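You operate a simulated robot arm through the tools that you are given. There is no shell and no other tool. Be economical: measure what you need, move in short steps, check, and stop when the job is done.

You run a simulated robot arm. Do the job below in one go: nothing can be reset, and whatever is moved stays where it is left.

Task
Put each letter in the envelope with its name; fold the flaps shut.
Fine: the flaps stay dry and unsealed.

It is judged by the outcome, as a careful person would: the job done as asked, and still so three seconds after it is handed in. It fails if anything else is knocked over, pushed out of place, dropped, spilled or broken. Flat cloth is picked up by pressing the open fingertips on it (5 to 10 N) and closing them slowly along it; thin cloth reads only 2 to 8 mm in the jaws.

Robot
A 6-joint arm with a two-finger parallel gripper, fixed in place. Base frame: the origin is at the foot of the arm, x ahead of it, y to its left, z up; the work surface is at about z = 0.76. Lengths are in m, angles in degrees, forces in N, time in s.
With the tool pointing down near the work surface it reaches from about 0.18 to 0.74 m from the base axis. Its first joint turns from -166.0 to 166.0 degrees. Payload 3.91 kg.
The TCP is the grasp point between the finger pads, 0.03 m short of the fingertips. In the tool frame z runs along the fingers and y along their closing line. Largest opening 0.11 m; finger width 0.02, thickness 0.01; the body of the gripper, 0.048 by 0.112 m, starts 0.055 m behind the TCP.
Orientation is that of the tool frame in the base frame, as a unit quaternion [w, x, y, z]. With the fingers straight down and closing along the base's y, the tool's x points along the base's -x, its y along +y and its z along -z.

Tools
- The arm moves only by the tool jog_arm. Its argument "plan" is a list of rows, each a list of 7 numbers: the shift along the tool's x, y, z in units of 100 mm (1.0 is 100 mm), then the turn, a rotation vector about the tool's x, y, z in units of 180 degrees (1.0 is 180 degrees), then the gripper command, from -1 (fully open) to 1 (shut), values between in proportion. In form: [[tx, ty, tz, wx, wy, wz, hand], ...]. A call has 1 to 12 rows; each row is the pose to reach, as a shift and turn from the pose commanded when the call began, along the tool's axes at that moment. A call with a number of a shift or a turn outside -1 to 1 is refused whole. Rows are played at 5 a second. More than 0.05 m and 8.6 degrees between two rows, or a gripper value outside its range, and nothing of the call is played. Where a pose cannot be reached the arm comes as near as it can. A force on the tool above 90 N (or 10 N above the force at the start of the call, whichever is more), or a blocked arm, ends the call early, and 0.2 s more pass. The fingers move at their own pace (about 0.045 m/s each) and stop on an object; they squeeze with about 38 N. The grip force told is the motor's: it shows also when the fingers shut on nothing. Time passes only in rows, and 0.2 s behind the last, so rows that repeat a pose let the fingers close. It gives the time, the measured TCP pose, the force on the tool (base axes), the opening and the grip force at its end, in the units of the frame above (readings bear some noise), with the torque about the TCP (base axes, N m) and any sound that the robot's microphone picked up.
- Cameras (640 x 400 px; columns grow to the right, rows downward): "scene" is fixed at [0.0509, -0.4988, 1.4183]; the picture's right is [0.49, -0.87, 0.00], its down [-0.55, -0.31, -0.77] and it looks along [0.67, 0.38, -0.63] (base axes); focal length 323 px, centre (320, 200). "wrist" rides on the gripper at [0.071, 0.022, -0.107] in the tool frame; the picture's right is [-0.29, 0.96, 0.00], its down [-0.76, -0.23, -0.61] and it looks along [-0.58, -0.18, 0.79] (tool axes); focal length 243 px, centre (320, 200). There is no depth. A picture from a camera that has moved, and an enlarged one, comes with that camera's place and axes in the base frame and with its lens.
- grab_frame(camera): a new picture of that camera. The clock stands still meanwhile.
- move_column(by): slides the trunk up (or, below 0, down) by that many m; the arm rides with it, the base frame stays. It gives what a move gives, with no picture.
- enlarge(camera, box): a new picture of the part [left, top, right, bottom] of that camera's present view, enlarged. The clock stands still meanwhile.
- hand_in(): hands the job in; it is judged then, once.

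Go step by step. Nothing tells you positions but the pictures and the camera data: compare them with the known pose of the tool, close in by small moves and look again before you grip or let go. The budget is 120 turns and 68 pictures, counting those below and the enlarged ones. Unless the task says otherwise, let go and move clear before handing in, and close with one line.

The tools are called by a JSON object that holds its "fn" and its "kwargs". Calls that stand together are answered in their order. jog_arm: Moves the arm, as the interface text tells. Its arguments: {"type":"object","properties":{"plan":{"type":"array","items":{"type":"array","items":{"type":"number"}}}},"required":["plan"]} The other tools are called the same way: move_column (by) slides the trunk up or down; grab_frame (camera) takes a picture; enlarge (camera, box) takes an enlarged picture of a part of a camera's view; hand_in () hands the job in.

At the start:

```text
t: 0.0
eef_pos: [0.4625, -0.0748, 1.1644]
orientation: [0.0, 0.001, 1.0, 0.001]
ft_force: [-0.1, 0.9, 0.7]
torque: [0.03, 0.0, 0.0]
gripper_width: 0.1098
gripper_force: 0.0
trunk travel left (down, up): [-0.5, 0.09]
```

scene: 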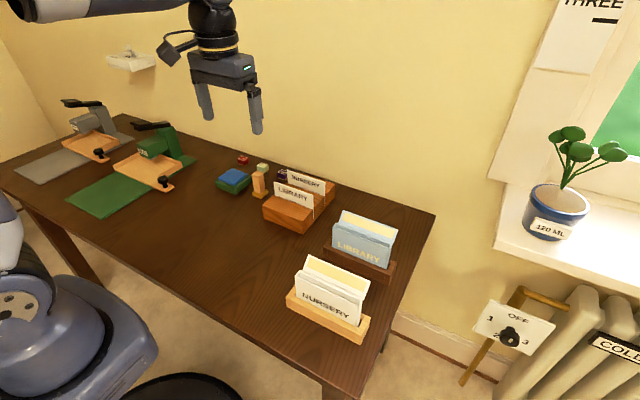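
wrist: 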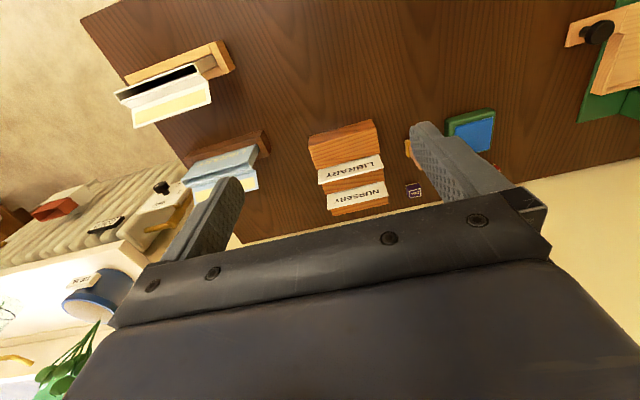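

I see two letters standing in wooden blocks (LIBRARY, NURSERY) and two envelopes standing in holders at the right. I'll look closer at both groups.

{"fn": "enlarge", "kwargs": {"camera": "scene", "box": [210, 140, 350, 240]}}

{"fn": "enlarge", "kwargs": {"camera": "scene", "box": [270, 190, 430, 350]}}

{"fn": "enlarge", "kwargs": {"camera": "wrist", "box": [100, 30, 420, 230]}}

```text
4.00 times, centred on (280, 190) of scene
camera zoom: at [0.0509, -0.4988, 1.4183], right [0.49, -0.87, 0.0], down [-0.55, -0.31, -0.77], along [0.67, 0.38, -0.63], focal length 1292 px, centre (480, 240)
```

zoom: 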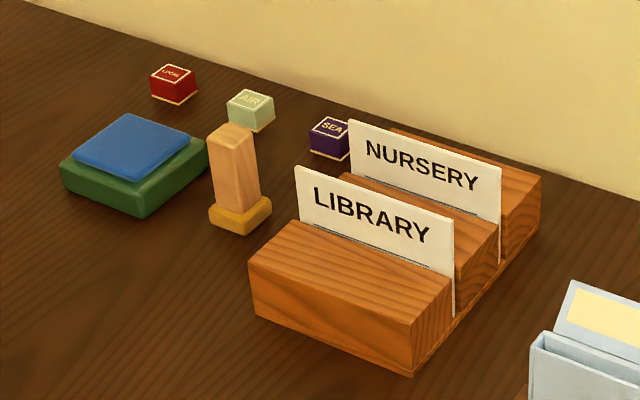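

```text
2.50 times, centred on (350, 270) of scene
camera zoom: at [0.0509, -0.4988, 1.4183], right [0.49, -0.87, 0.0], down [-0.55, -0.31, -0.77], along [0.67, 0.38, -0.63], focal length 807 px, centre (245, 25)
```

zoom: 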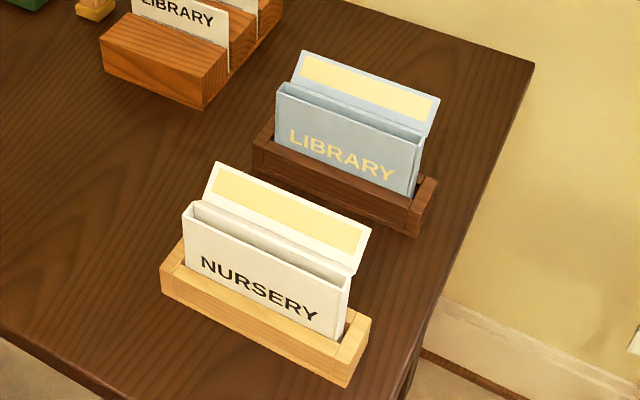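

```text
2.00 times, centred on (260, 130) of wrist
camera zoom: at [0.3923, -0.0529, 1.2722], right [0.29, 0.96, 0.0], down [0.76, -0.23, 0.61], along [0.58, -0.18, -0.79], focal length 485 px, centre (440, 340)
```

zoom: 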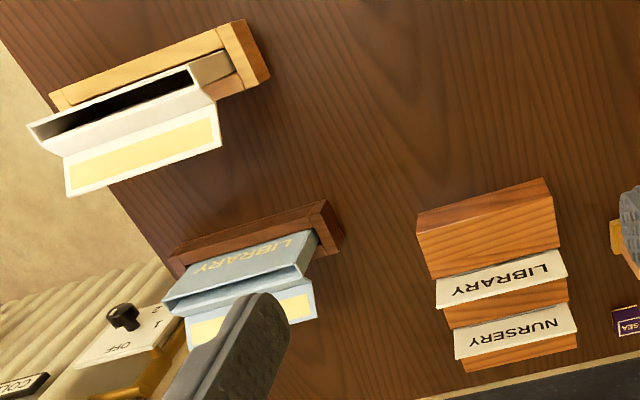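

I place the letters at about (0.656, -0.068) LIBRARY and (0.724, -0.068) NURSERY, tops near z=0.86. The envelope mouths are near (0.565, -0.318) blue and (0.395, -0.32) white, z≈0.873. I turn the tool by 90° so the fingers close along x, and approach the letters.

{"fn": "jog_arm", "kwargs": {"plan": [[-0.08, 0.01, 0.05, 0, 0, 0.0455, -1], [-0.16, 0.01, 0.1, 0, 0, 0.0909, -1], [-0.25, 0.02, 0.15, 0, 0, 0.1364, -1], [-0.33, 0.03, 0.2, 0, 0, 0.1818, -1], [-0.41, 0.03, 0.25, 0, 0, 0.2273, -1], [-0.49, 0.04, 0.3, 0, 0, 0.2727, -1], [-0.57, 0.05, 0.35, 0, 0, 0.3182, -1], [-0.65, 0.05, 0.4, 0, 0, 0.3636, -1], [-0.74, 0.06, 0.45, 0, 0, 0.4091, -1], [-0.82, 0.06, 0.5, 0, 0, 0.4545, -1], [-0.9, 0.07, 0.5, 0, 0, 0.5, -1], [-0.9, 0.07, 0.5, 0, 0, 0.5, -1]]}}

{"fn": "grab_frame", "kwargs": {"camera": "wrist"}}

```text
t: 2.6
eef_pos: [0.5532, -0.0681, 1.114]
orientation: [0.0, 0.708, 0.706, 0.001]
ft_force: [-0.3, -0.1, -0.5]
torque: [0.01, 0.02, 0.0]
gripper_width: 0.1101
gripper_force: 0.0
trunk travel left (down, up): [-0.5, 0.09]
```

```text
62 pictures are left
camera wrist: at [0.5752, 0.0036, 1.2218], right [0.96, -0.29, 0.0], down [-0.23, -0.76, 0.61], along [-0.18, -0.58, -0.79], focal length 243 px, centre (320, 200)
```

wrist: 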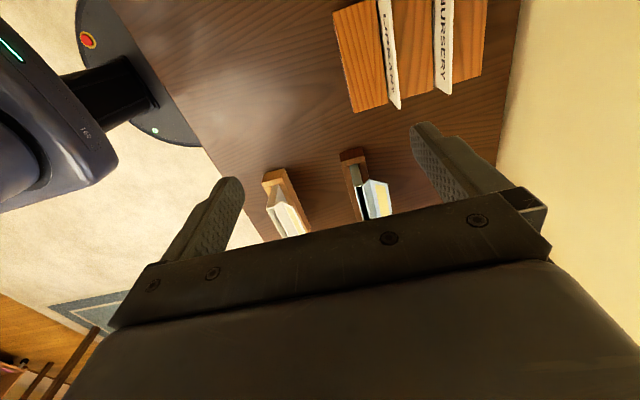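

The tool now closes along x (tool x = +y, tool y = +x). I move above the LIBRARY letter and look again.

{"fn": "jog_arm", "kwargs": {"plan": [[0, 0.25, 0.25, 0, 0, 0, -1], [0, 0.5, 0.5, 0, 0, 0, -1], [0, 0.75, 0.75, 0, 0, 0, -0.5], [0, 1.0, 1.0, 0, 0, 0, -0.3], [0, 1.0, 1.0, 0, 0, 0, -0.2]]}}

{"fn": "grab_frame", "kwargs": {"camera": "wrist"}}

{"fn": "grab_frame", "kwargs": {"camera": "scene"}}

```text
t: 3.8
eef_pos: [0.6551, -0.0685, 1.0149]
orientation: [0.0, 0.707, 0.707, 0.0]
ft_force: [0.0, -1.5, 0.6]
torque: [0.01, 0.0, 0.0]
gripper_width: 0.066
gripper_force: 0.1
trunk travel left (down, up): [-0.5, 0.09]
```

```text
61 pictures are left
camera wrist: at [0.676, 0.0028, 1.1223], right [0.96, -0.29, 0.0], down [-0.23, -0.76, 0.61], along [-0.18, -0.58, -0.79], focal length 243 px, centre (320, 200)
```

wrist: 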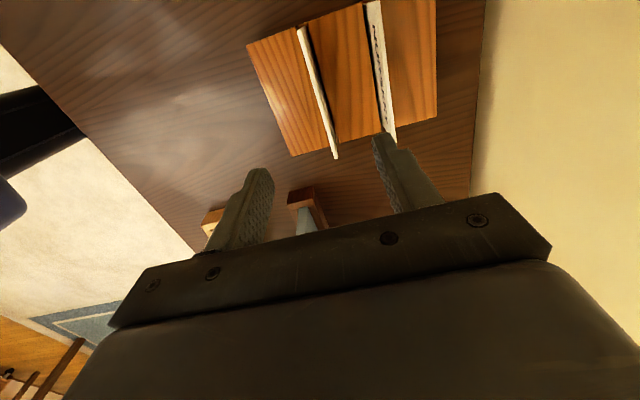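

```text
60 pictures are left
```

scene: 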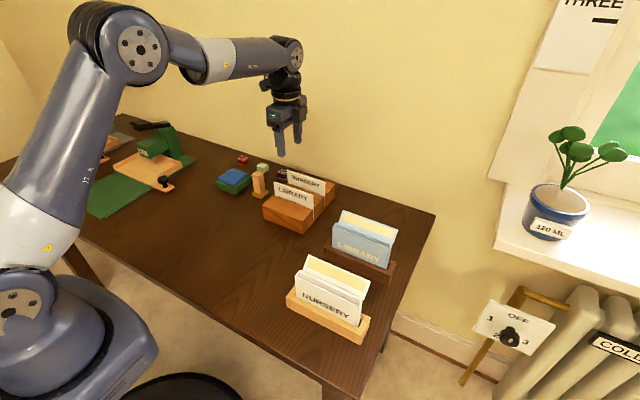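

The letters are square to the base frame: LIBRARY at x≈0.654, with its top at about 0.86. I descend with a 66 mm opening, tips staying clear of the NURSERY letter.

{"fn": "jog_arm", "kwargs": {"plan": [[0, 0, 0.3, 0, 0, 0, -0.2], [0, 0, 0.6, 0, 0, 0, -0.2], [0, 0, 0.8, 0, 0, 0, -0.2], [0, 0, 1.0, 0, 0, 0, -0.2]]}}

{"fn": "grab_frame", "kwargs": {"camera": "wrist"}}

{"fn": "enlarge", "kwargs": {"camera": "scene", "box": [210, 140, 350, 240]}}

```text
t: 4.8
eef_pos: [0.6538, -0.0693, 0.915]
orientation: [0.0, 0.707, 0.707, 0.0]
ft_force: [0.2, 0.3, -0.1]
torque: [0.0, 0.02, 0.01]
gripper_width: 0.066
gripper_force: 0.1
trunk travel left (down, up): [-0.5, 0.09]
```

```text
59 pictures are left
camera wrist: at [0.6753, 0.003, 1.0219], right [0.96, -0.29, 0.0], down [-0.23, -0.76, 0.61], along [-0.18, -0.58, -0.79], focal length 243 px, centre (320, 200)
```

wrist: 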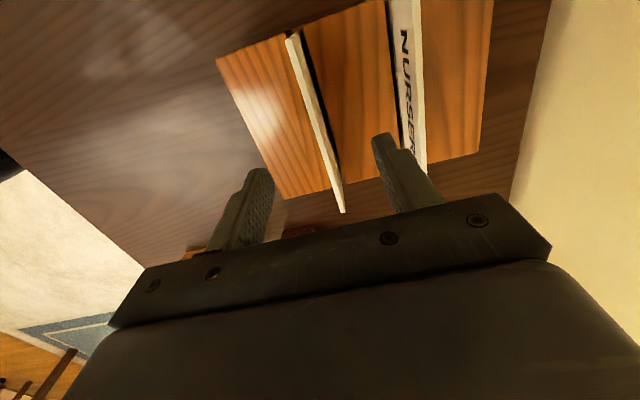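

```text
4.00 times, centred on (280, 190) of scene
camera zoom: at [0.0509, -0.4988, 1.4183], right [0.49, -0.87, 0.0], down [-0.55, -0.31, -0.77], along [0.67, 0.38, -0.63], focal length 1292 px, centre (480, 240)
```

zoom: 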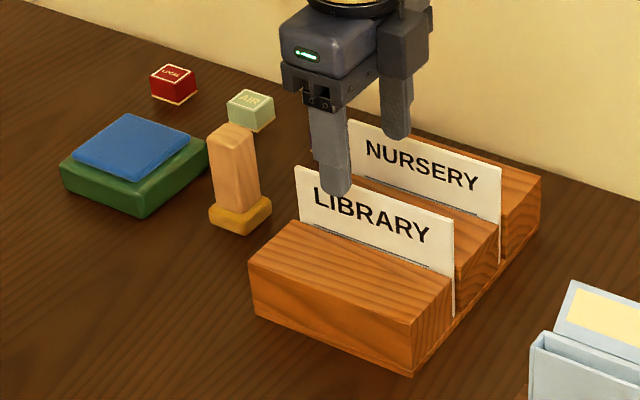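

All agrees: letter at x=0.654, spanning y −0.134 to −0.001. I go down to grip the top 25 mm and close.

{"fn": "jog_arm", "kwargs": {"plan": [[0, 0, 0.25, 0, 0, 0, -0.2], [0, 0, 0.52, 0, 0, 0, -0.2], [0, 0, 0.52, 0, 0, 0, 0.3], [0, 0, 0.52, 0, 0, 0, 0.6], [0, 0, 0.52, 0, 0, 0, 1], [0, 0, 0.52, 0, 0, 0, 1], [0, 0, 0.52, 0, 0, 0, 1], [0, 0, 0.52, 0, 0, 0, 1]]}}

{"fn": "grab_frame", "kwargs": {"camera": "wrist"}}

```text
t: 6.6
eef_pos: [0.6532, -0.0669, 0.862]
orientation: [0.0, 0.707, 0.707, -0.001]
ft_force: [0.6, 1.2, -0.1]
torque: [-0.01, 0.01, -0.02]
gripper_width: 0.0032
gripper_force: 38.1
trunk travel left (down, up): [-0.5, 0.09]
```

```text
57 pictures are left
camera wrist: at [0.6752, 0.0044, 0.9701], right [0.96, -0.29, 0.0], down [-0.23, -0.76, 0.61], along [-0.18, -0.58, -0.79], focal length 243 px, centre (320, 200)
```

wrist: 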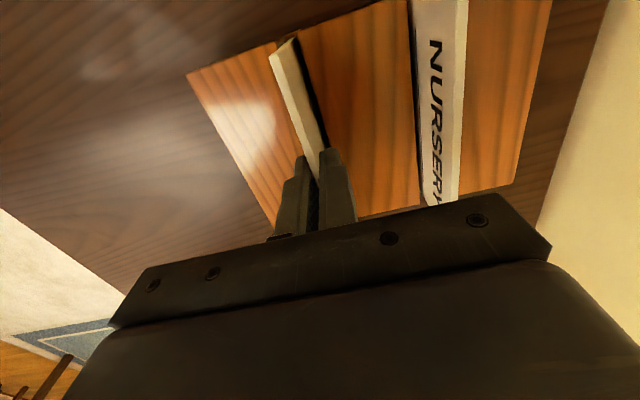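

The letter is gripped (3.2 mm). I lift it straight up.

{"fn": "jog_arm", "kwargs": {"plan": [[0, 0, -0.2, 0, 0, 0, 1], [0, 0, -0.4, 0, 0, 0, 1], [0, 0, -0.6, 0, 0, 0, 1], [0, 0, -0.8, 0, 0, 0, 1], [0, 0, -1.0, 0, 0, 0, 1]]}}

{"fn": "jog_arm", "kwargs": {"plan": [[0, 0, -0.25, 0, 0, 0, 1], [0, 0, -0.5, 0, 0, 0, 1], [-0.2, 0, -0.5, 0, 0, 0, 1], [-0.5, 0, -0.5, 0, 0, 0, 1], [-0.75, -0.25, -0.5, 0, 0, 0, 1], [-1.0, -0.5, -0.5, 0, 0, 0, 1], [-1.0, -0.5, -0.5, 0, 0, 0, 1]]}}

{"fn": "grab_frame", "kwargs": {"camera": "scene"}}

{"fn": "grab_frame", "kwargs": {"camera": "wrist"}}

```text
t: 7.8
eef_pos: [0.6548, -0.0673, 0.9621]
orientation: [0.0, 0.707, 0.708, 0.0]
ft_force: [1.0, 0.1, -0.2]
torque: [-0.03, -0.01, 0.02]
gripper_width: 0.0036
gripper_force: 37.8
trunk travel left (down, up): [-0.5, 0.09]
```

```text
t: 9.4
eef_pos: [0.6038, -0.1687, 1.0142]
orientation: [-0.001, 0.707, 0.707, -0.001]
ft_force: [0.0, 0.2, -0.4]
torque: [-0.01, -0.01, 0.01]
gripper_width: 0.0034
gripper_force: 38.1
trunk travel left (down, up): [-0.5, 0.09]
```

```text
56 pictures are left
```

scene: 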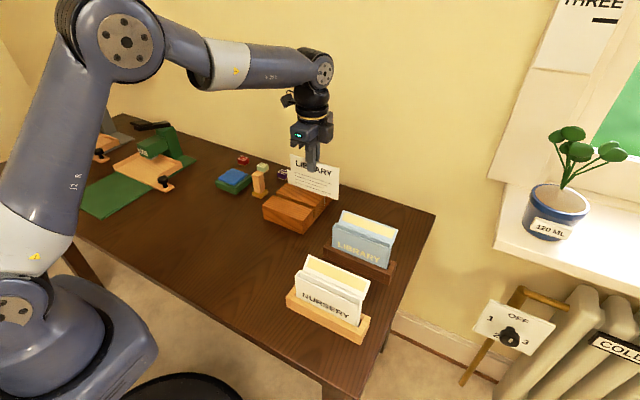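

```text
55 pictures are left
camera wrist: at [0.6252, -0.0969, 1.121], right [0.96, -0.29, 0.0], down [-0.23, -0.76, 0.61], along [-0.18, -0.58, -0.79], focal length 243 px, centre (320, 200)
```

wrist: 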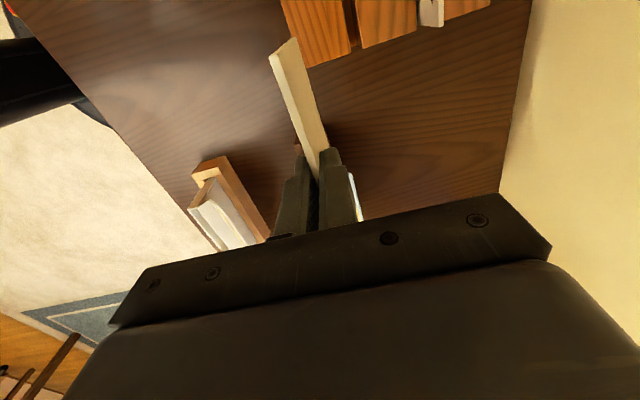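

The letter is held straight. I enlarge the blue envelope and the letter to find the mouth precisely.

{"fn": "enlarge", "kwargs": {"camera": "scene", "box": [320, 200, 400, 250]}}

{"fn": "enlarge", "kwargs": {"camera": "scene", "box": [280, 140, 360, 190]}}

```text
8.00 times, centred on (360, 225) of scene
camera zoom: at [0.0509, -0.4988, 1.4183], right [0.49, -0.87, 0.0], down [-0.55, -0.31, -0.77], along [0.67, 0.38, -0.63], focal length 2583 px, centre (0, 0)
```

zoom: 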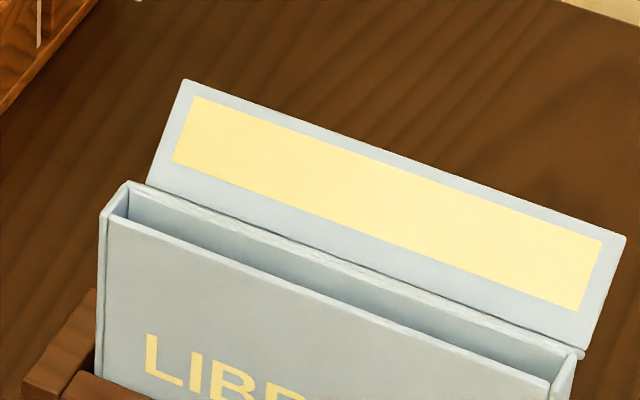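

```text
8.00 times, centred on (320, 165) of scene
camera zoom: at [0.0509, -0.4988, 1.4183], right [0.49, -0.87, 0.0], down [-0.55, -0.31, -0.77], along [0.67, 0.38, -0.63], focal length 2583 px, centre (320, 480)
```

zoom: 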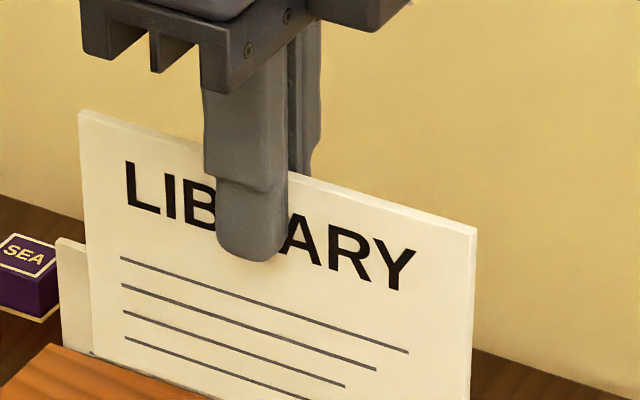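

I shift aside in x so the fingers don't hide the blue envelope from the wrist camera.

{"fn": "jog_arm", "kwargs": {"plan": [[0, -0.25, 0, 0, 0, 0, 1], [0, -0.5, 0, 0, 0, 0, 1], [0, -0.75, 0, 0, 0, 0, 1], [0, -1.0, 0, 0, 0, 0, 1], [0, -1.0, 0, 0, 0, 0, 1]]}}

{"fn": "grab_frame", "kwargs": {"camera": "wrist"}}

```text
t: 10.6
eef_pos: [0.5043, -0.1693, 1.0124]
orientation: [0.0, 0.707, 0.707, 0.0]
ft_force: [0.3, -0.1, 0.2]
torque: [0.01, 0.01, 0.01]
gripper_width: 0.0034
gripper_force: 38.0
trunk travel left (down, up): [-0.5, 0.09]
```

```text
52 pictures are left
camera wrist: at [0.5257, -0.0966, 1.1205], right [0.96, -0.29, 0.0], down [-0.23, -0.76, 0.61], along [-0.18, -0.58, -0.79], focal length 243 px, centre (320, 200)
```

wrist: 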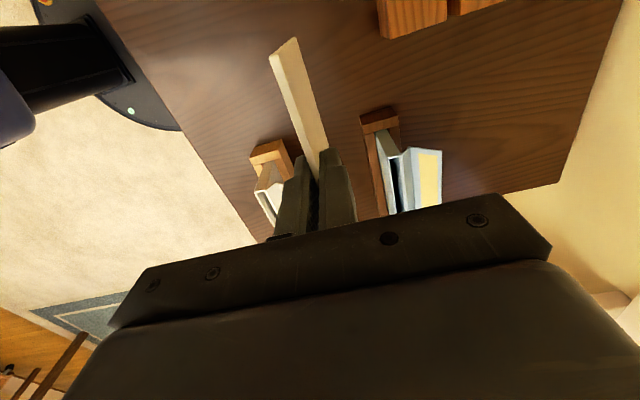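

{"fn": "enlarge", "kwargs": {"camera": "wrist", "box": [350, 110, 450, 210]}}

{"fn": "enlarge", "kwargs": {"camera": "wrist", "box": [235, 140, 295, 240]}}

```text
4.00 times, centred on (400, 160) of wrist
camera zoom: at [0.5257, -0.0966, 1.1205], right [0.96, -0.29, 0.0], down [-0.23, -0.76, 0.61], along [-0.18, -0.58, -0.79], focal length 970 px, centre (0, 360)
```

zoom: 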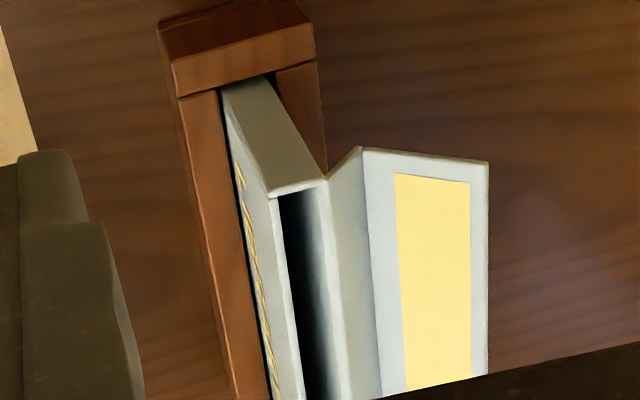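

```text
4.00 times, centred on (265, 190) of wrist
camera zoom: at [0.5257, -0.0966, 1.1205], right [0.96, -0.29, 0.0], down [-0.23, -0.76, 0.61], along [-0.18, -0.58, -0.79], focal length 970 px, centre (540, 240)
```

zoom: 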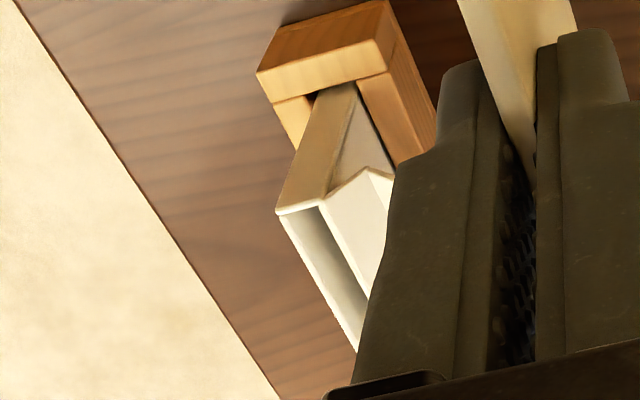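

The flap is an L-shaped piece hanging back behind the mouth. The triangulated blue mouth spans x 0.5615–0.5777, y −0.246 to −0.390, z 0.8685. I carry the letter above it and check.

{"fn": "jog_arm", "kwargs": {"plan": [[-0.25, 0.16, 0, 0, 0, 0, 1], [-0.5, 0.32, 0, 0, 0, 0, 1], [-0.75, 0.49, 0, 0, 0, 0, 1], [-1.0, 0.655, 0, 0, 0, 0, 1]]}}

{"fn": "jog_arm", "kwargs": {"plan": [[-0.25, 0, 0, 0, 0, 0, 1], [-0.49, 0, 0, 0, 0, 0, 1], [-0.49, 0, 0, 0, 0, 0, 1], [-0.49, 0, 0, 0, 0, 0, 1]]}}

{"fn": "enlarge", "kwargs": {"camera": "scene", "box": [310, 140, 410, 260]}}

{"fn": "grab_frame", "kwargs": {"camera": "wrist"}}

```text
t: 11.6
eef_pos: [0.5696, -0.2687, 1.0106]
orientation: [0.0, 0.707, 0.708, 0.001]
ft_force: [0.3, 0.6, -0.6]
torque: [0.0, 0.0, 0.03]
gripper_width: 0.0035
gripper_force: 38.3
trunk travel left (down, up): [-0.5, 0.09]
```

```text
t: 12.6
eef_pos: [0.5694, -0.3174, 1.0133]
orientation: [0.0, 0.707, 0.708, 0.001]
ft_force: [0.6, -0.5, -1.5]
torque: [0.01, -0.01, -0.03]
gripper_width: 0.0038
gripper_force: 38.1
trunk travel left (down, up): [-0.5, 0.09]
```

```text
3.33 times, centred on (360, 200) of scene
camera zoom: at [0.0509, -0.4988, 1.4183], right [0.49, -0.87, 0.0], down [-0.55, -0.31, -0.77], along [0.67, 0.38, -0.63], focal length 1076 px, centre (187, 200)
```

zoom: 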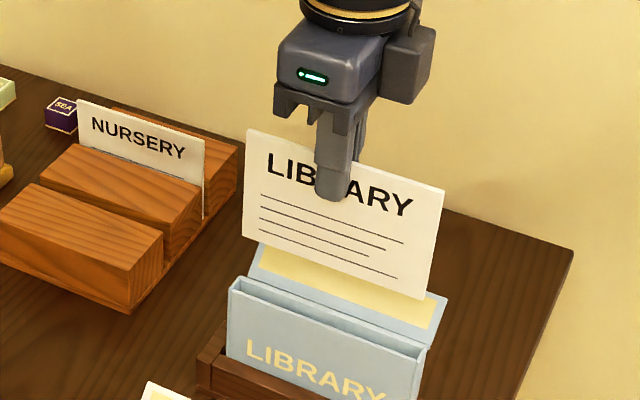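

```text
48 pictures are left
camera wrist: at [0.5907, -0.2453, 1.1202], right [0.96, -0.29, 0.0], down [-0.23, -0.76, 0.61], along [-0.18, -0.58, -0.79], focal length 243 px, centre (320, 200)
```

wrist: 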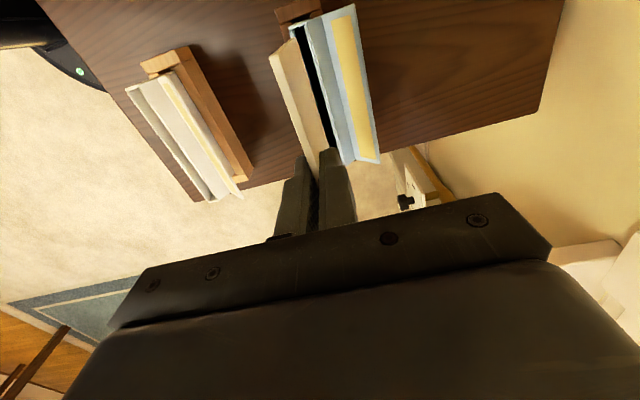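

The letter (90 mm tall, bottom at z≈0.919) is lined up over the mouth. I lower it to just above the rim and check.

{"fn": "jog_arm", "kwargs": {"plan": [[0, 0, 0.15, 0, 0, 0, 1], [0, 0, 0.3, 0, 0, 0, 1], [0, 0, 0.44, 0, 0, 0, 1], [0, 0, 0.44, 0, 0, 0, 1]]}}

{"fn": "enlarge", "kwargs": {"camera": "scene", "box": [320, 180, 400, 240]}}

{"fn": "enlarge", "kwargs": {"camera": "wrist", "box": [250, 0, 410, 170]}}

```text
t: 13.6
eef_pos: [0.5689, -0.3168, 0.9688]
orientation: [0.0, 0.707, 0.707, 0.0]
ft_force: [-0.1, -0.5, 0.2]
torque: [0.02, 0.0, 0.01]
gripper_width: 0.0034
gripper_force: 38.1
trunk travel left (down, up): [-0.5, 0.09]
```

```text
6.67 times, centred on (360, 210) of scene
camera zoom: at [0.0509, -0.4988, 1.4183], right [0.49, -0.87, 0.0], down [-0.55, -0.31, -0.77], along [0.67, 0.38, -0.63], focal length 2152 px, centre (53, 133)
```

zoom: 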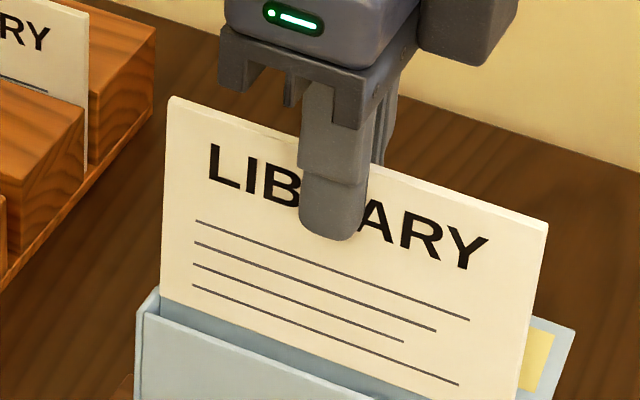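

```text
2.35 times, centred on (330, 85) of wrist
camera zoom: at [0.5908, -0.2452, 1.0759], right [0.96, -0.29, 0.0], down [-0.23, -0.76, 0.61], along [-0.18, -0.58, -0.79], focal length 571 px, centre (296, 471)
```

zoom: 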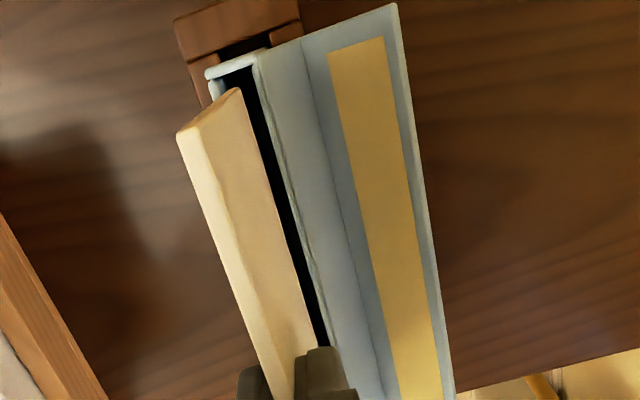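

The letter's lower edge is over the slot, with the left gap and the front/back gap both visible. I descend in small steps and watch the force.

{"fn": "jog_arm", "kwargs": {"plan": [[0, 0, 0.06, 0, 0, 0, 1], [0, 0, 0.12, 0, 0, 0, 1], [0, 0, 0.2, 0, 0, 0, 1]]}}

{"fn": "jog_arm", "kwargs": {"plan": [[0, 0, 0.1, 0, 0, 0, 1], [0, 0, 0.2, 0, 0, 0, 1], [0, 0, 0.3, 0, 0, 0, 1], [0, 0, 0.42, 0, 0, 0, 1]]}}

{"fn": "enlarge", "kwargs": {"camera": "scene", "box": [310, 180, 420, 280]}}

```text
t: 14.4
eef_pos: [0.5706, -0.3175, 0.949]
orientation: [0.0, 0.708, 0.707, 0.0]
ft_force: [-0.3, 0.3, 0.3]
torque: [-0.01, 0.01, -0.01]
gripper_width: 0.0032
gripper_force: 38.3
trunk travel left (down, up): [-0.5, 0.09]
```

```text
t: 15.4
eef_pos: [0.569, -0.3178, 0.9061]
orientation: [0.0, 0.707, 0.707, -0.001]
ft_force: [-0.5, -0.4, -0.3]
torque: [0.01, 0.0, -0.02]
gripper_width: 0.0036
gripper_force: 37.8
trunk travel left (down, up): [-0.5, 0.09]
```

```text
4.00 times, centred on (365, 230) of scene
camera zoom: at [0.0509, -0.4988, 1.4183], right [0.49, -0.87, 0.0], down [-0.55, -0.31, -0.77], along [0.67, 0.38, -0.63], focal length 1292 px, centre (140, 80)
```

zoom: 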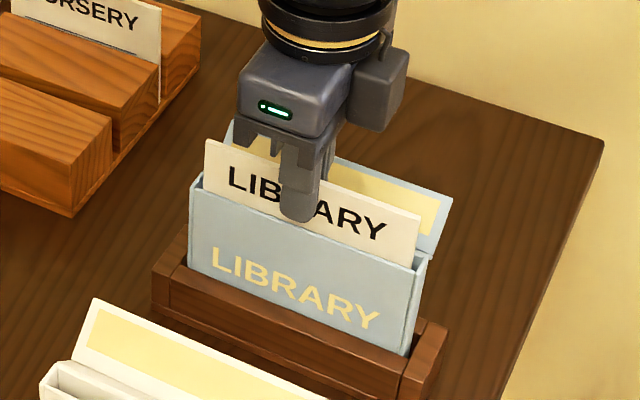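

It is inside with no contact force. I open a little to let it drop in, then rise.

{"fn": "jog_arm", "kwargs": {"plan": [[0, 0, 0, 0, 0, 0, 0.8], [0, 0, 0, 0, 0, 0, 0.65], [0, 0, 0, 0, 0, 0, 0.65], [0, 0, 0, 0, 0, 0, 0.65], [0, 0, -0.3, 0, 0, 0, 0.65], [0, 0, -0.6, 0, 0, 0, 0.65], [0, 0, -0.9, 0, 0, 0, 0.65]]}}

{"fn": "enlarge", "kwargs": {"camera": "scene", "box": [310, 180, 420, 280]}}

{"fn": "enlarge", "kwargs": {"camera": "wrist", "box": [100, 0, 420, 200]}}

```text
t: 17.0
eef_pos: [0.57, -0.3155, 0.9962]
orientation: [0.0, 0.707, 0.707, 0.0]
ft_force: [0.0, -0.4, -0.4]
torque: [-0.04, 0.0, 0.01]
gripper_width: 0.0194
gripper_force: 0.1
trunk travel left (down, up): [-0.5, 0.09]
```

```text
4.00 times, centred on (365, 230) of scene
camera zoom: at [0.0509, -0.4988, 1.4183], right [0.49, -0.87, 0.0], down [-0.55, -0.31, -0.77], along [0.67, 0.38, -0.63], focal length 1292 px, centre (140, 80)
```

zoom: 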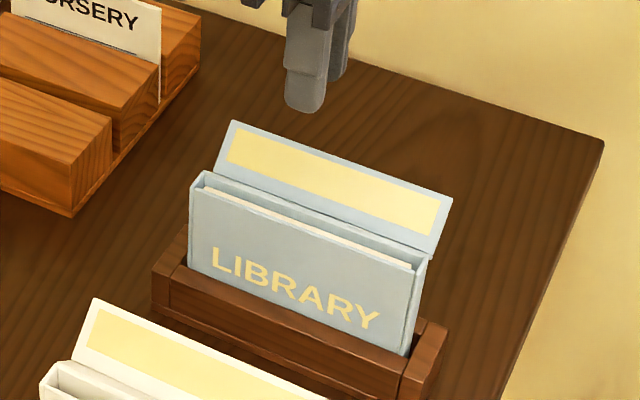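

```text
2.00 times, centred on (260, 100) of wrist
camera zoom: at [0.591, -0.2448, 1.1042], right [0.96, -0.29, 0.0], down [-0.23, -0.76, 0.61], along [-0.18, -0.58, -0.79], focal length 485 px, centre (440, 400)
```

zoom: 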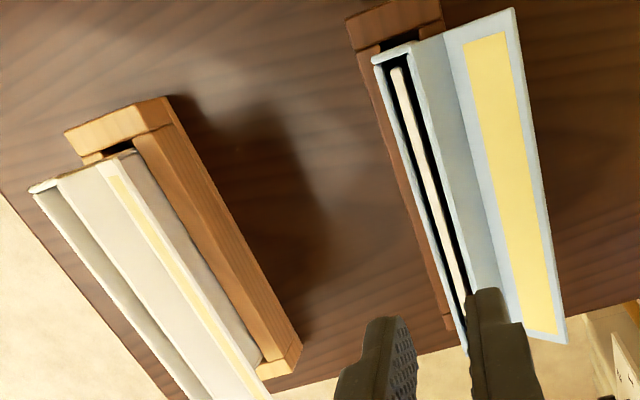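

LIBRARY's letter is fully seated below the rim. Now I close the fingers, go behind the blue flap (its tip is at about x=0.615, z=0.882), and lower there.

{"fn": "jog_arm", "kwargs": {"plan": [[0, 0.25, 0, 0, 0, 0, 1], [0, 0.5, 0, 0, 0, 0, 1], [0, 0.77, 0, 0, 0, 0, 1], [0, 0.77, 0.25, 0, 0, 0, 1], [0, 0.77, 0.5, 0, 0, 0, 1], [0, 0.77, 0.75, 0, 0, 0, 1], [0, 0.77, 0.92, 0, 0, 0, 1], [0, 0.77, 0.92, 0, 0, 0, 1]]}}

{"fn": "enlarge", "kwargs": {"camera": "scene", "box": [310, 180, 420, 280]}}

{"fn": "grab_frame", "kwargs": {"camera": "wrist"}}

```text
t: 18.8
eef_pos: [0.6465, -0.3169, 0.9046]
orientation: [0.0, 0.707, 0.707, 0.001]
ft_force: [0.8, 0.3, 0.5]
torque: [-0.02, -0.04, 0.0]
gripper_width: 0.0
gripper_force: 38.1
trunk travel left (down, up): [-0.5, 0.09]
```

```text
4.00 times, centred on (365, 230) of scene
camera zoom: at [0.0509, -0.4988, 1.4183], right [0.49, -0.87, 0.0], down [-0.55, -0.31, -0.77], along [0.67, 0.38, -0.63], focal length 1292 px, centre (140, 80)
```

zoom: 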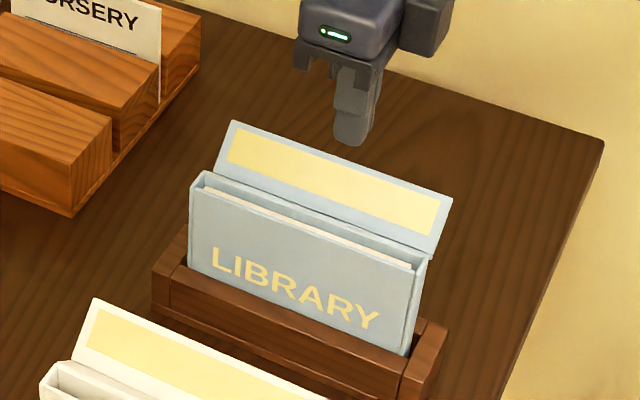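

```text
41 pictures are left
camera wrist: at [0.6677, -0.2454, 1.0117], right [0.96, -0.29, 0.0], down [-0.23, -0.76, 0.61], along [-0.18, -0.58, -0.79], focal length 243 px, centre (320, 200)
```

wrist: 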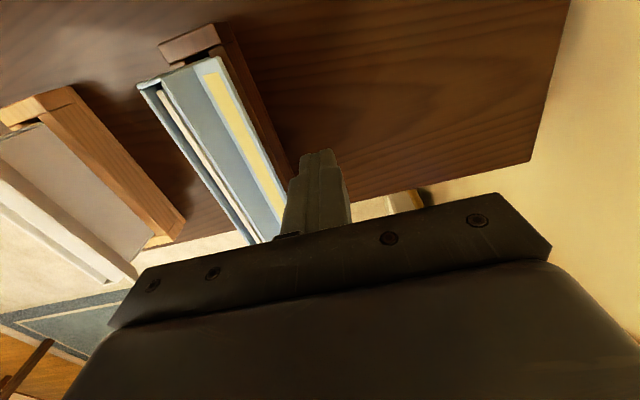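

The finger is behind the flap. I push slowly toward −x.

{"fn": "jog_arm", "kwargs": {"plan": [[0, -0.1, 0, 0, 0, 0, 1], [0, -0.2, 0, 0, 0, 0, 1], [0, -0.25, 0, 0, 0, 0, 1], [0, -0.3, 0, 0, 0, 0, 1], [0, -0.35, 0, 0, 0, 0, 1], [0, -0.4, 0, 0, 0, 0, 1]]}}

{"fn": "enlarge", "kwargs": {"camera": "scene", "box": [310, 180, 420, 280]}}

```text
t: 20.2
eef_pos: [0.6117, -0.3171, 0.9077]
orientation: [0.006, 0.706, 0.708, 0.003]
ft_force: [33.4, -1.3, 19.0]
torque: [-0.03, -0.47, -0.02]
gripper_width: 0.0001
gripper_force: 37.5
trunk travel left (down, up): [-0.5, 0.09]
```

```text
4.00 times, centred on (365, 230) of scene
camera zoom: at [0.0509, -0.4988, 1.4183], right [0.49, -0.87, 0.0], down [-0.55, -0.31, -0.77], along [0.67, 0.38, -0.63], focal length 1292 px, centre (140, 80)
```

zoom: 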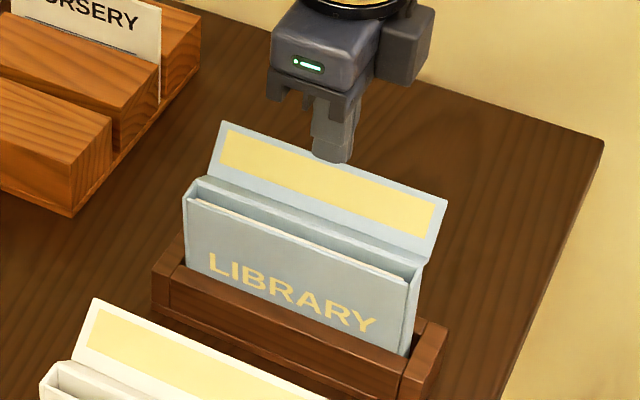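

The flap's edge jammed by friction and the envelope is tilting, so I back off and check that it settles. Then I'll push while lifting along the flap's arc.

{"fn": "jog_arm", "kwargs": {"plan": [[0, 0.1, 0, 0, 0, 0, 1], [0, 0.25, 0, 0, 0, 0, 1], [0, 0.4, 0, 0, 0, 0, 1], [0, 0.4, 0.06, 0, 0, 0, 1], [0, 0.4, 0.06, 0, 0, 0, 1]]}}

{"fn": "enlarge", "kwargs": {"camera": "scene", "box": [310, 180, 420, 280]}}

{"fn": "enlarge", "kwargs": {"camera": "wrist", "box": [120, 10, 360, 250]}}

```text
t: 21.4
eef_pos: [0.6469, -0.3183, 0.8981]
orientation: [-0.001, 0.707, 0.707, -0.001]
ft_force: [-0.2, 0.4, 0.1]
torque: [-0.01, -0.01, 0.0]
gripper_width: 0.0001
gripper_force: 37.7
trunk travel left (down, up): [-0.5, 0.09]
```

```text
4.00 times, centred on (365, 230) of scene
camera zoom: at [0.0509, -0.4988, 1.4183], right [0.49, -0.87, 0.0], down [-0.55, -0.31, -0.77], along [0.67, 0.38, -0.63], focal length 1292 px, centre (140, 80)
```

zoom: 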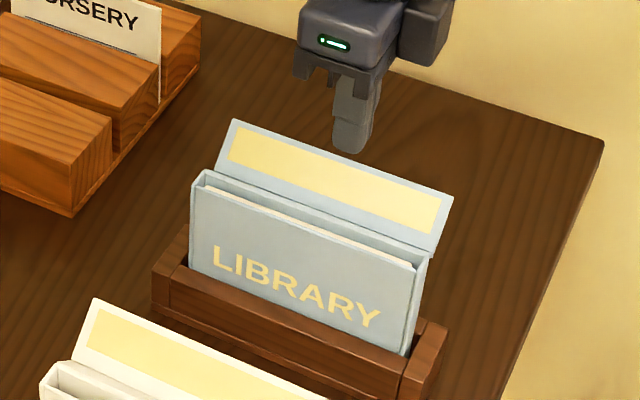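

```text
1.67 times, centred on (240, 130) of wrist
camera zoom: at [0.6675, -0.2456, 1.0056], right [0.96, -0.29, 0.0], down [-0.23, -0.76, 0.61], along [-0.18, -0.58, -0.79], focal length 404 px, centre (453, 317)
```

zoom: 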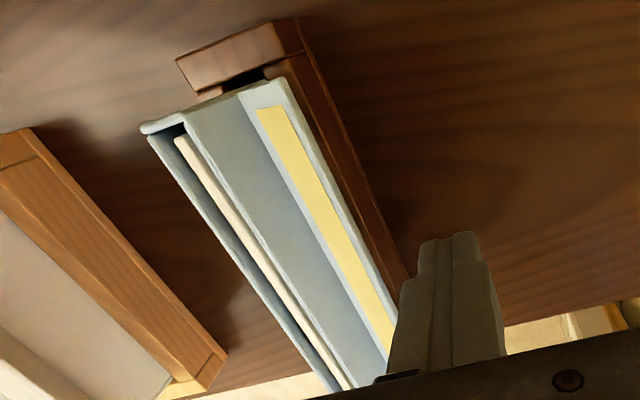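

Envelope settled back. Flap geometry: hinge (0.578, 0.8685), crease (0.593, 0.855), tip (0.618, 0.878). I press lightly and lift along the arc.

{"fn": "jog_arm", "kwargs": {"plan": [[0, -0.12, 0, 0, 0, 0, 1], [0, -0.2, 0, 0, 0, 0, 1], [0, -0.225, 0, 0, 0, 0, 1], [0, -0.255, -0.08, 0, 0, 0, 1], [0, -0.315, -0.17, 0, 0, 0, 1], [0, -0.395, -0.245, 0, 0, 0, 1], [0, -0.48, -0.26, 0, 0, 0, 1]]}}

{"fn": "enlarge", "kwargs": {"camera": "scene", "box": [310, 180, 420, 280]}}

```text
t: 23.0
eef_pos: [0.5988, -0.3171, 0.9245]
orientation: [-0.001, 0.706, 0.708, 0.0]
ft_force: [1.3, 0.0, 0.9]
torque: [0.04, -0.03, 0.04]
gripper_width: 0.0002
gripper_force: 37.3
trunk travel left (down, up): [-0.5, 0.09]
```

```text
4.00 times, centred on (365, 230) of scene
camera zoom: at [0.0509, -0.4988, 1.4183], right [0.49, -0.87, 0.0], down [-0.55, -0.31, -0.77], along [0.67, 0.38, -0.63], focal length 1292 px, centre (140, 80)
```

zoom: 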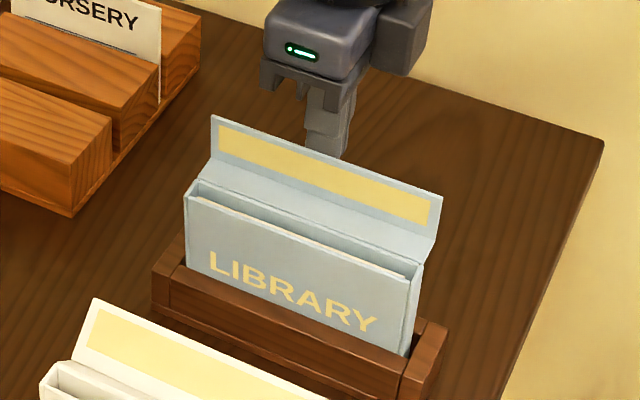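

It works: the flap rises with the finger. I keep pushing toward −x over the top.

{"fn": "jog_arm", "kwargs": {"plan": [[0, -0.08, 0, 0, 0, 0, 1], [0, -0.16, 0, 0, 0, 0, 1], [0, -0.24, 0.03, 0, 0, 0, 1], [0, -0.32, 0.05, 0, 0, 0, 1], [0, -0.4, 0.05, 0, 0, 0, 1]]}}

{"fn": "enlarge", "kwargs": {"camera": "scene", "box": [310, 180, 420, 280]}}

```text
t: 24.2
eef_pos: [0.5578, -0.3161, 0.9191]
orientation: [0.0, 0.707, 0.707, -0.001]
ft_force: [0.3, 0.0, -0.1]
torque: [0.03, -0.01, 0.02]
gripper_width: 0.0002
gripper_force: 37.4
trunk travel left (down, up): [-0.5, 0.09]
```

```text
4.00 times, centred on (365, 230) of scene
camera zoom: at [0.0509, -0.4988, 1.4183], right [0.49, -0.87, 0.0], down [-0.55, -0.31, -0.77], along [0.67, 0.38, -0.63], focal length 1292 px, centre (140, 80)
```

zoom: 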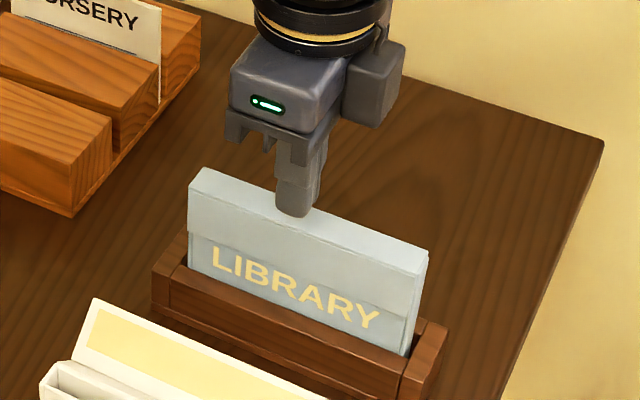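

The flap swung over and closed. I look closely to see whether it is fully shut.

{"fn": "jog_arm", "kwargs": {"plan": [[0, 0, -0.3, 0, 0, 0, 1], [0, 0, -0.6, 0, 0, 0, 1], [0, 0, -0.9, 0, 0, 0, 1]]}}

{"fn": "enlarge", "kwargs": {"camera": "scene", "box": [345, 200, 425, 280]}}

{"fn": "grab_frame", "kwargs": {"camera": "wrist"}}

```text
t: 25.0
eef_pos: [0.5582, -0.3173, 1.0102]
orientation: [-0.001, 0.707, 0.707, 0.0]
ft_force: [0.4, 0.0, -0.2]
torque: [-0.04, 0.02, 0.03]
gripper_width: 0.0
gripper_force: 37.3
trunk travel left (down, up): [-0.5, 0.09]
```

```text
5.00 times, centred on (385, 240) of scene
camera zoom: at [0.0509, -0.4988, 1.4183], right [0.49, -0.87, 0.0], down [-0.55, -0.31, -0.77], along [0.67, 0.38, -0.63], focal length 1614 px, centre (-5, 0)
```

zoom: 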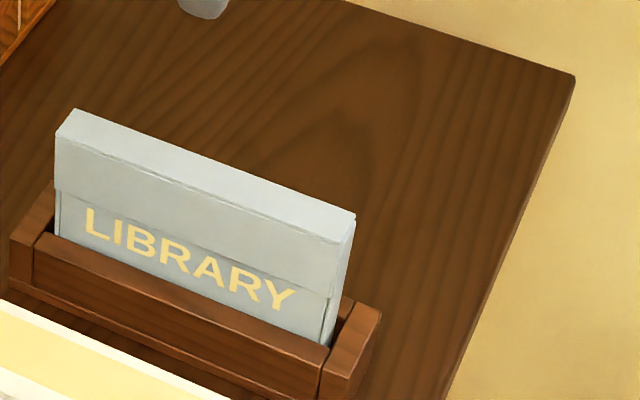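

```text
34 pictures are left
camera wrist: at [0.579, -0.2453, 1.1177], right [0.96, -0.29, 0.0], down [-0.23, -0.76, 0.61], along [-0.18, -0.58, -0.79], focal length 243 px, centre (320, 200)
```

wrist: 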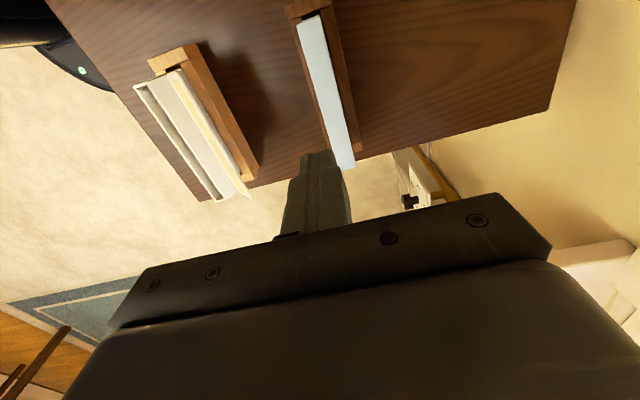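

Blue envelope is shut. Next the NURSERY letter: I travel above it.

{"fn": "jog_arm", "kwargs": {"plan": [[0.3, 0.2, 0, 0, 0, 0, 1], [0.6, 0.4, 0, 0, 0, 0, 1], [1.0, 0.6, 0, 0, 0, 0, 1]]}}

{"fn": "jog_arm", "kwargs": {"plan": [[0.3, 0.2, 0, 0, 0, 0, 0.5], [0.6, 0.4, 0, 0, 0, 0, 0], [1.0, 0.6, 0, 0, 0, 0, -0.2]]}}

{"fn": "jog_arm", "kwargs": {"plan": [[0.25, 0.22, 0.15, 0, 0, 0, -0.2], [0.49, 0.44, 0.3, 0, 0, 0, -0.2], [0.49, 0.44, 0.6, 0, 0, 0, -0.2], [0.49, 0.44, 0.9, 0, 0, 0, -0.2], [0.49, 0.44, 0.9, 0, 0, 0, -0.2]]}}

{"fn": "grab_frame", "kwargs": {"camera": "wrist"}}

{"fn": "enlarge", "kwargs": {"camera": "scene", "box": [240, 130, 360, 230]}}

```text
t: 25.8
eef_pos: [0.6183, -0.2166, 1.0117]
orientation: [0.0, 0.708, 0.707, 0.0]
ft_force: [-0.9, 0.3, -0.6]
torque: [0.0, -0.01, -0.03]
gripper_width: 0.0
gripper_force: 37.7
trunk travel left (down, up): [-0.5, 0.09]
```

```text
t: 26.6
eef_pos: [0.6771, -0.1169, 1.011]
orientation: [0.0, 0.708, 0.706, 0.0]
ft_force: [-0.5, 0.2, 0.1]
torque: [-0.02, 0.02, -0.01]
gripper_width: 0.0657
gripper_force: 0.2
trunk travel left (down, up): [-0.5, 0.09]
```

```text
t: 27.8
eef_pos: [0.7217, -0.0683, 0.9199]
orientation: [-0.001, 0.707, 0.707, 0.001]
ft_force: [0.6, 0.1, -0.5]
torque: [0.01, 0.0, -0.01]
gripper_width: 0.0661
gripper_force: 0.0
trunk travel left (down, up): [-0.5, 0.09]
```

```text
33 pictures are left
camera wrist: at [0.7435, 0.0034, 1.027], right [0.96, -0.29, 0.0], down [-0.23, -0.76, 0.61], along [-0.18, -0.58, -0.79], focal length 243 px, centre (320, 200)
```

wrist: 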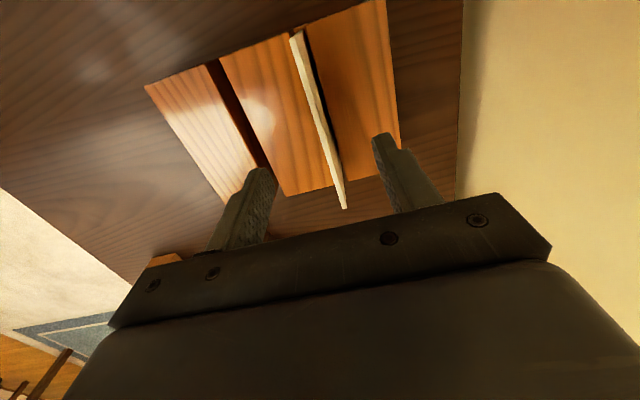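

```text
4.00 times, centred on (300, 180) of scene
camera zoom: at [0.0509, -0.4988, 1.4183], right [0.49, -0.87, 0.0], down [-0.55, -0.31, -0.77], along [0.67, 0.38, -0.63], focal length 1292 px, centre (400, 280)
```

zoom: 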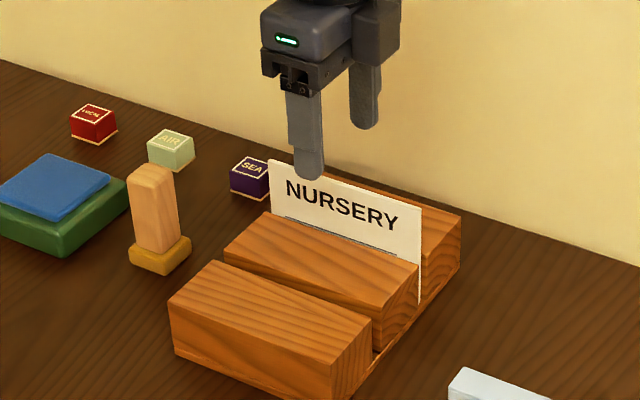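

The NURSERY letter is at x≈0.724, y centre −0.068. I descend and grip it as before.

{"fn": "jog_arm", "kwargs": {"plan": [[0, 0.02, 0.25, 0, 0, 0, -0.2], [0, 0.02, 0.57, 0, 0, 0, -0.2], [0, 0.02, 0.57, 0, 0, 0, 0.3], [0, 0.02, 0.57, 0, 0, 0, 0.6], [0, 0.02, 0.57, 0, 0, 0, 1], [0, 0.02, 0.57, 0, 0, 0, 1], [0, 0.02, 0.57, 0, 0, 0, 1], [0, 0.02, 0.57, 0, 0, 0, 1]]}}

{"fn": "jog_arm", "kwargs": {"plan": [[0, 0, -0.2, 0, 0, 0, 1], [0, 0, -0.4, 0, 0, 0, 1], [0, 0, -0.6, 0, 0, 0, 1], [0, 0, -0.8, 0, 0, 0, 1], [0, 0, -1.0, 0, 0, 0, 1]]}}

{"fn": "jog_arm", "kwargs": {"plan": [[0, 0, -0.25, 0, 0, 0, 1], [0, 0, -0.55, 0, 0, 0, 1], [0, -0.3, -0.55, 0, 0, 0, 1], [0, -0.65, -0.55, 0, 0, 0, 1], [0, -1.0, -0.55, 0, 0, 0, 1]]}}

{"fn": "grab_frame", "kwargs": {"camera": "scene"}}

```text
t: 29.6
eef_pos: [0.7236, -0.0689, 0.8619]
orientation: [0.001, 0.707, 0.707, 0.0]
ft_force: [0.1, -0.7, 0.3]
torque: [0.02, -0.03, -0.04]
gripper_width: 0.0036
gripper_force: 38.4
trunk travel left (down, up): [-0.5, 0.09]
```

```text
t: 30.8
eef_pos: [0.7237, -0.067, 0.962]
orientation: [0.0, 0.707, 0.707, -0.001]
ft_force: [0.2, 0.2, 0.5]
torque: [-0.03, 0.0, -0.01]
gripper_width: 0.0034
gripper_force: 37.8
trunk travel left (down, up): [-0.5, 0.09]
```

```text
t: 32.0
eef_pos: [0.6248, -0.0678, 1.0188]
orientation: [0.0, 0.707, 0.707, 0.0]
ft_force: [-0.3, 0.4, -0.3]
torque: [-0.04, -0.02, -0.02]
gripper_width: 0.0037
gripper_force: 38.1
trunk travel left (down, up): [-0.5, 0.09]
```

```text
31 pictures are left
```

scene: 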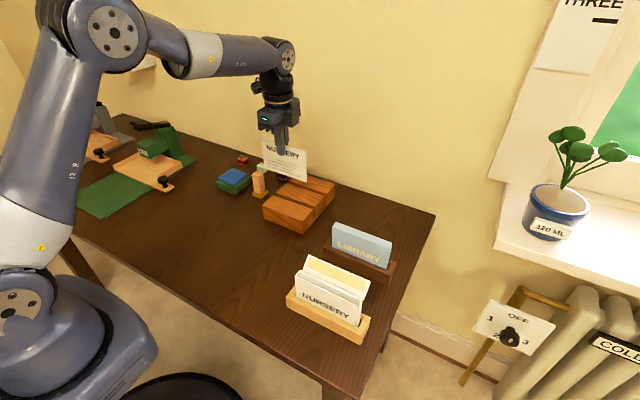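

I move to a spot where the wrist camera sees the white envelope clear of the fingers.

{"fn": "jog_arm", "kwargs": {"plan": [[-0.3, -0.2, 0, 0, 0, 0, 1], [-0.6, -0.4, 0, 0, 0, 0, 1], [-0.9, -0.6, 0, 0, 0, 0, 1], [-1.0, -0.65, 0, 0, 0, 0, 1], [-1.0, -0.65, 0, 0, 0, 0, 1]]}}

{"fn": "enlarge", "kwargs": {"camera": "wrist", "box": [130, 100, 290, 260]}}

{"fn": "enlarge", "kwargs": {"camera": "scene", "box": [280, 245, 380, 325]}}

```text
t: 33.2
eef_pos: [0.5602, -0.1691, 1.0172]
orientation: [0.0, 0.706, 0.708, 0.001]
ft_force: [-1.3, 0.9, 0.1]
torque: [0.0, 0.02, 0.0]
gripper_width: 0.0036
gripper_force: 37.9
trunk travel left (down, up): [-0.5, 0.09]
```

```text
2.50 times, centred on (210, 180) of wrist
camera zoom: at [0.5807, -0.0968, 1.1254], right [0.96, -0.29, 0.0], down [-0.23, -0.76, 0.61], along [-0.18, -0.58, -0.79], focal length 606 px, centre (595, 250)
```

zoom: 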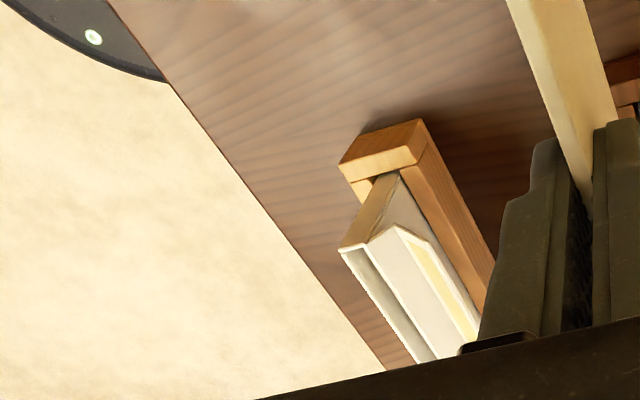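

```text
5.00 times, centred on (330, 285) of scene
camera zoom: at [0.0509, -0.4988, 1.4183], right [0.49, -0.87, 0.0], down [-0.55, -0.31, -0.77], along [0.67, 0.38, -0.63], focal length 1614 px, centre (270, -225)
```

zoom: 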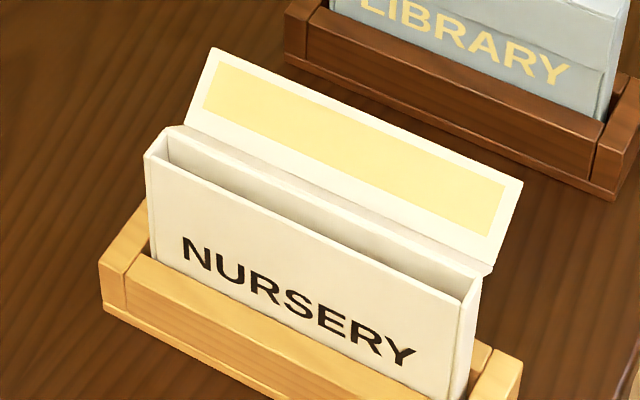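

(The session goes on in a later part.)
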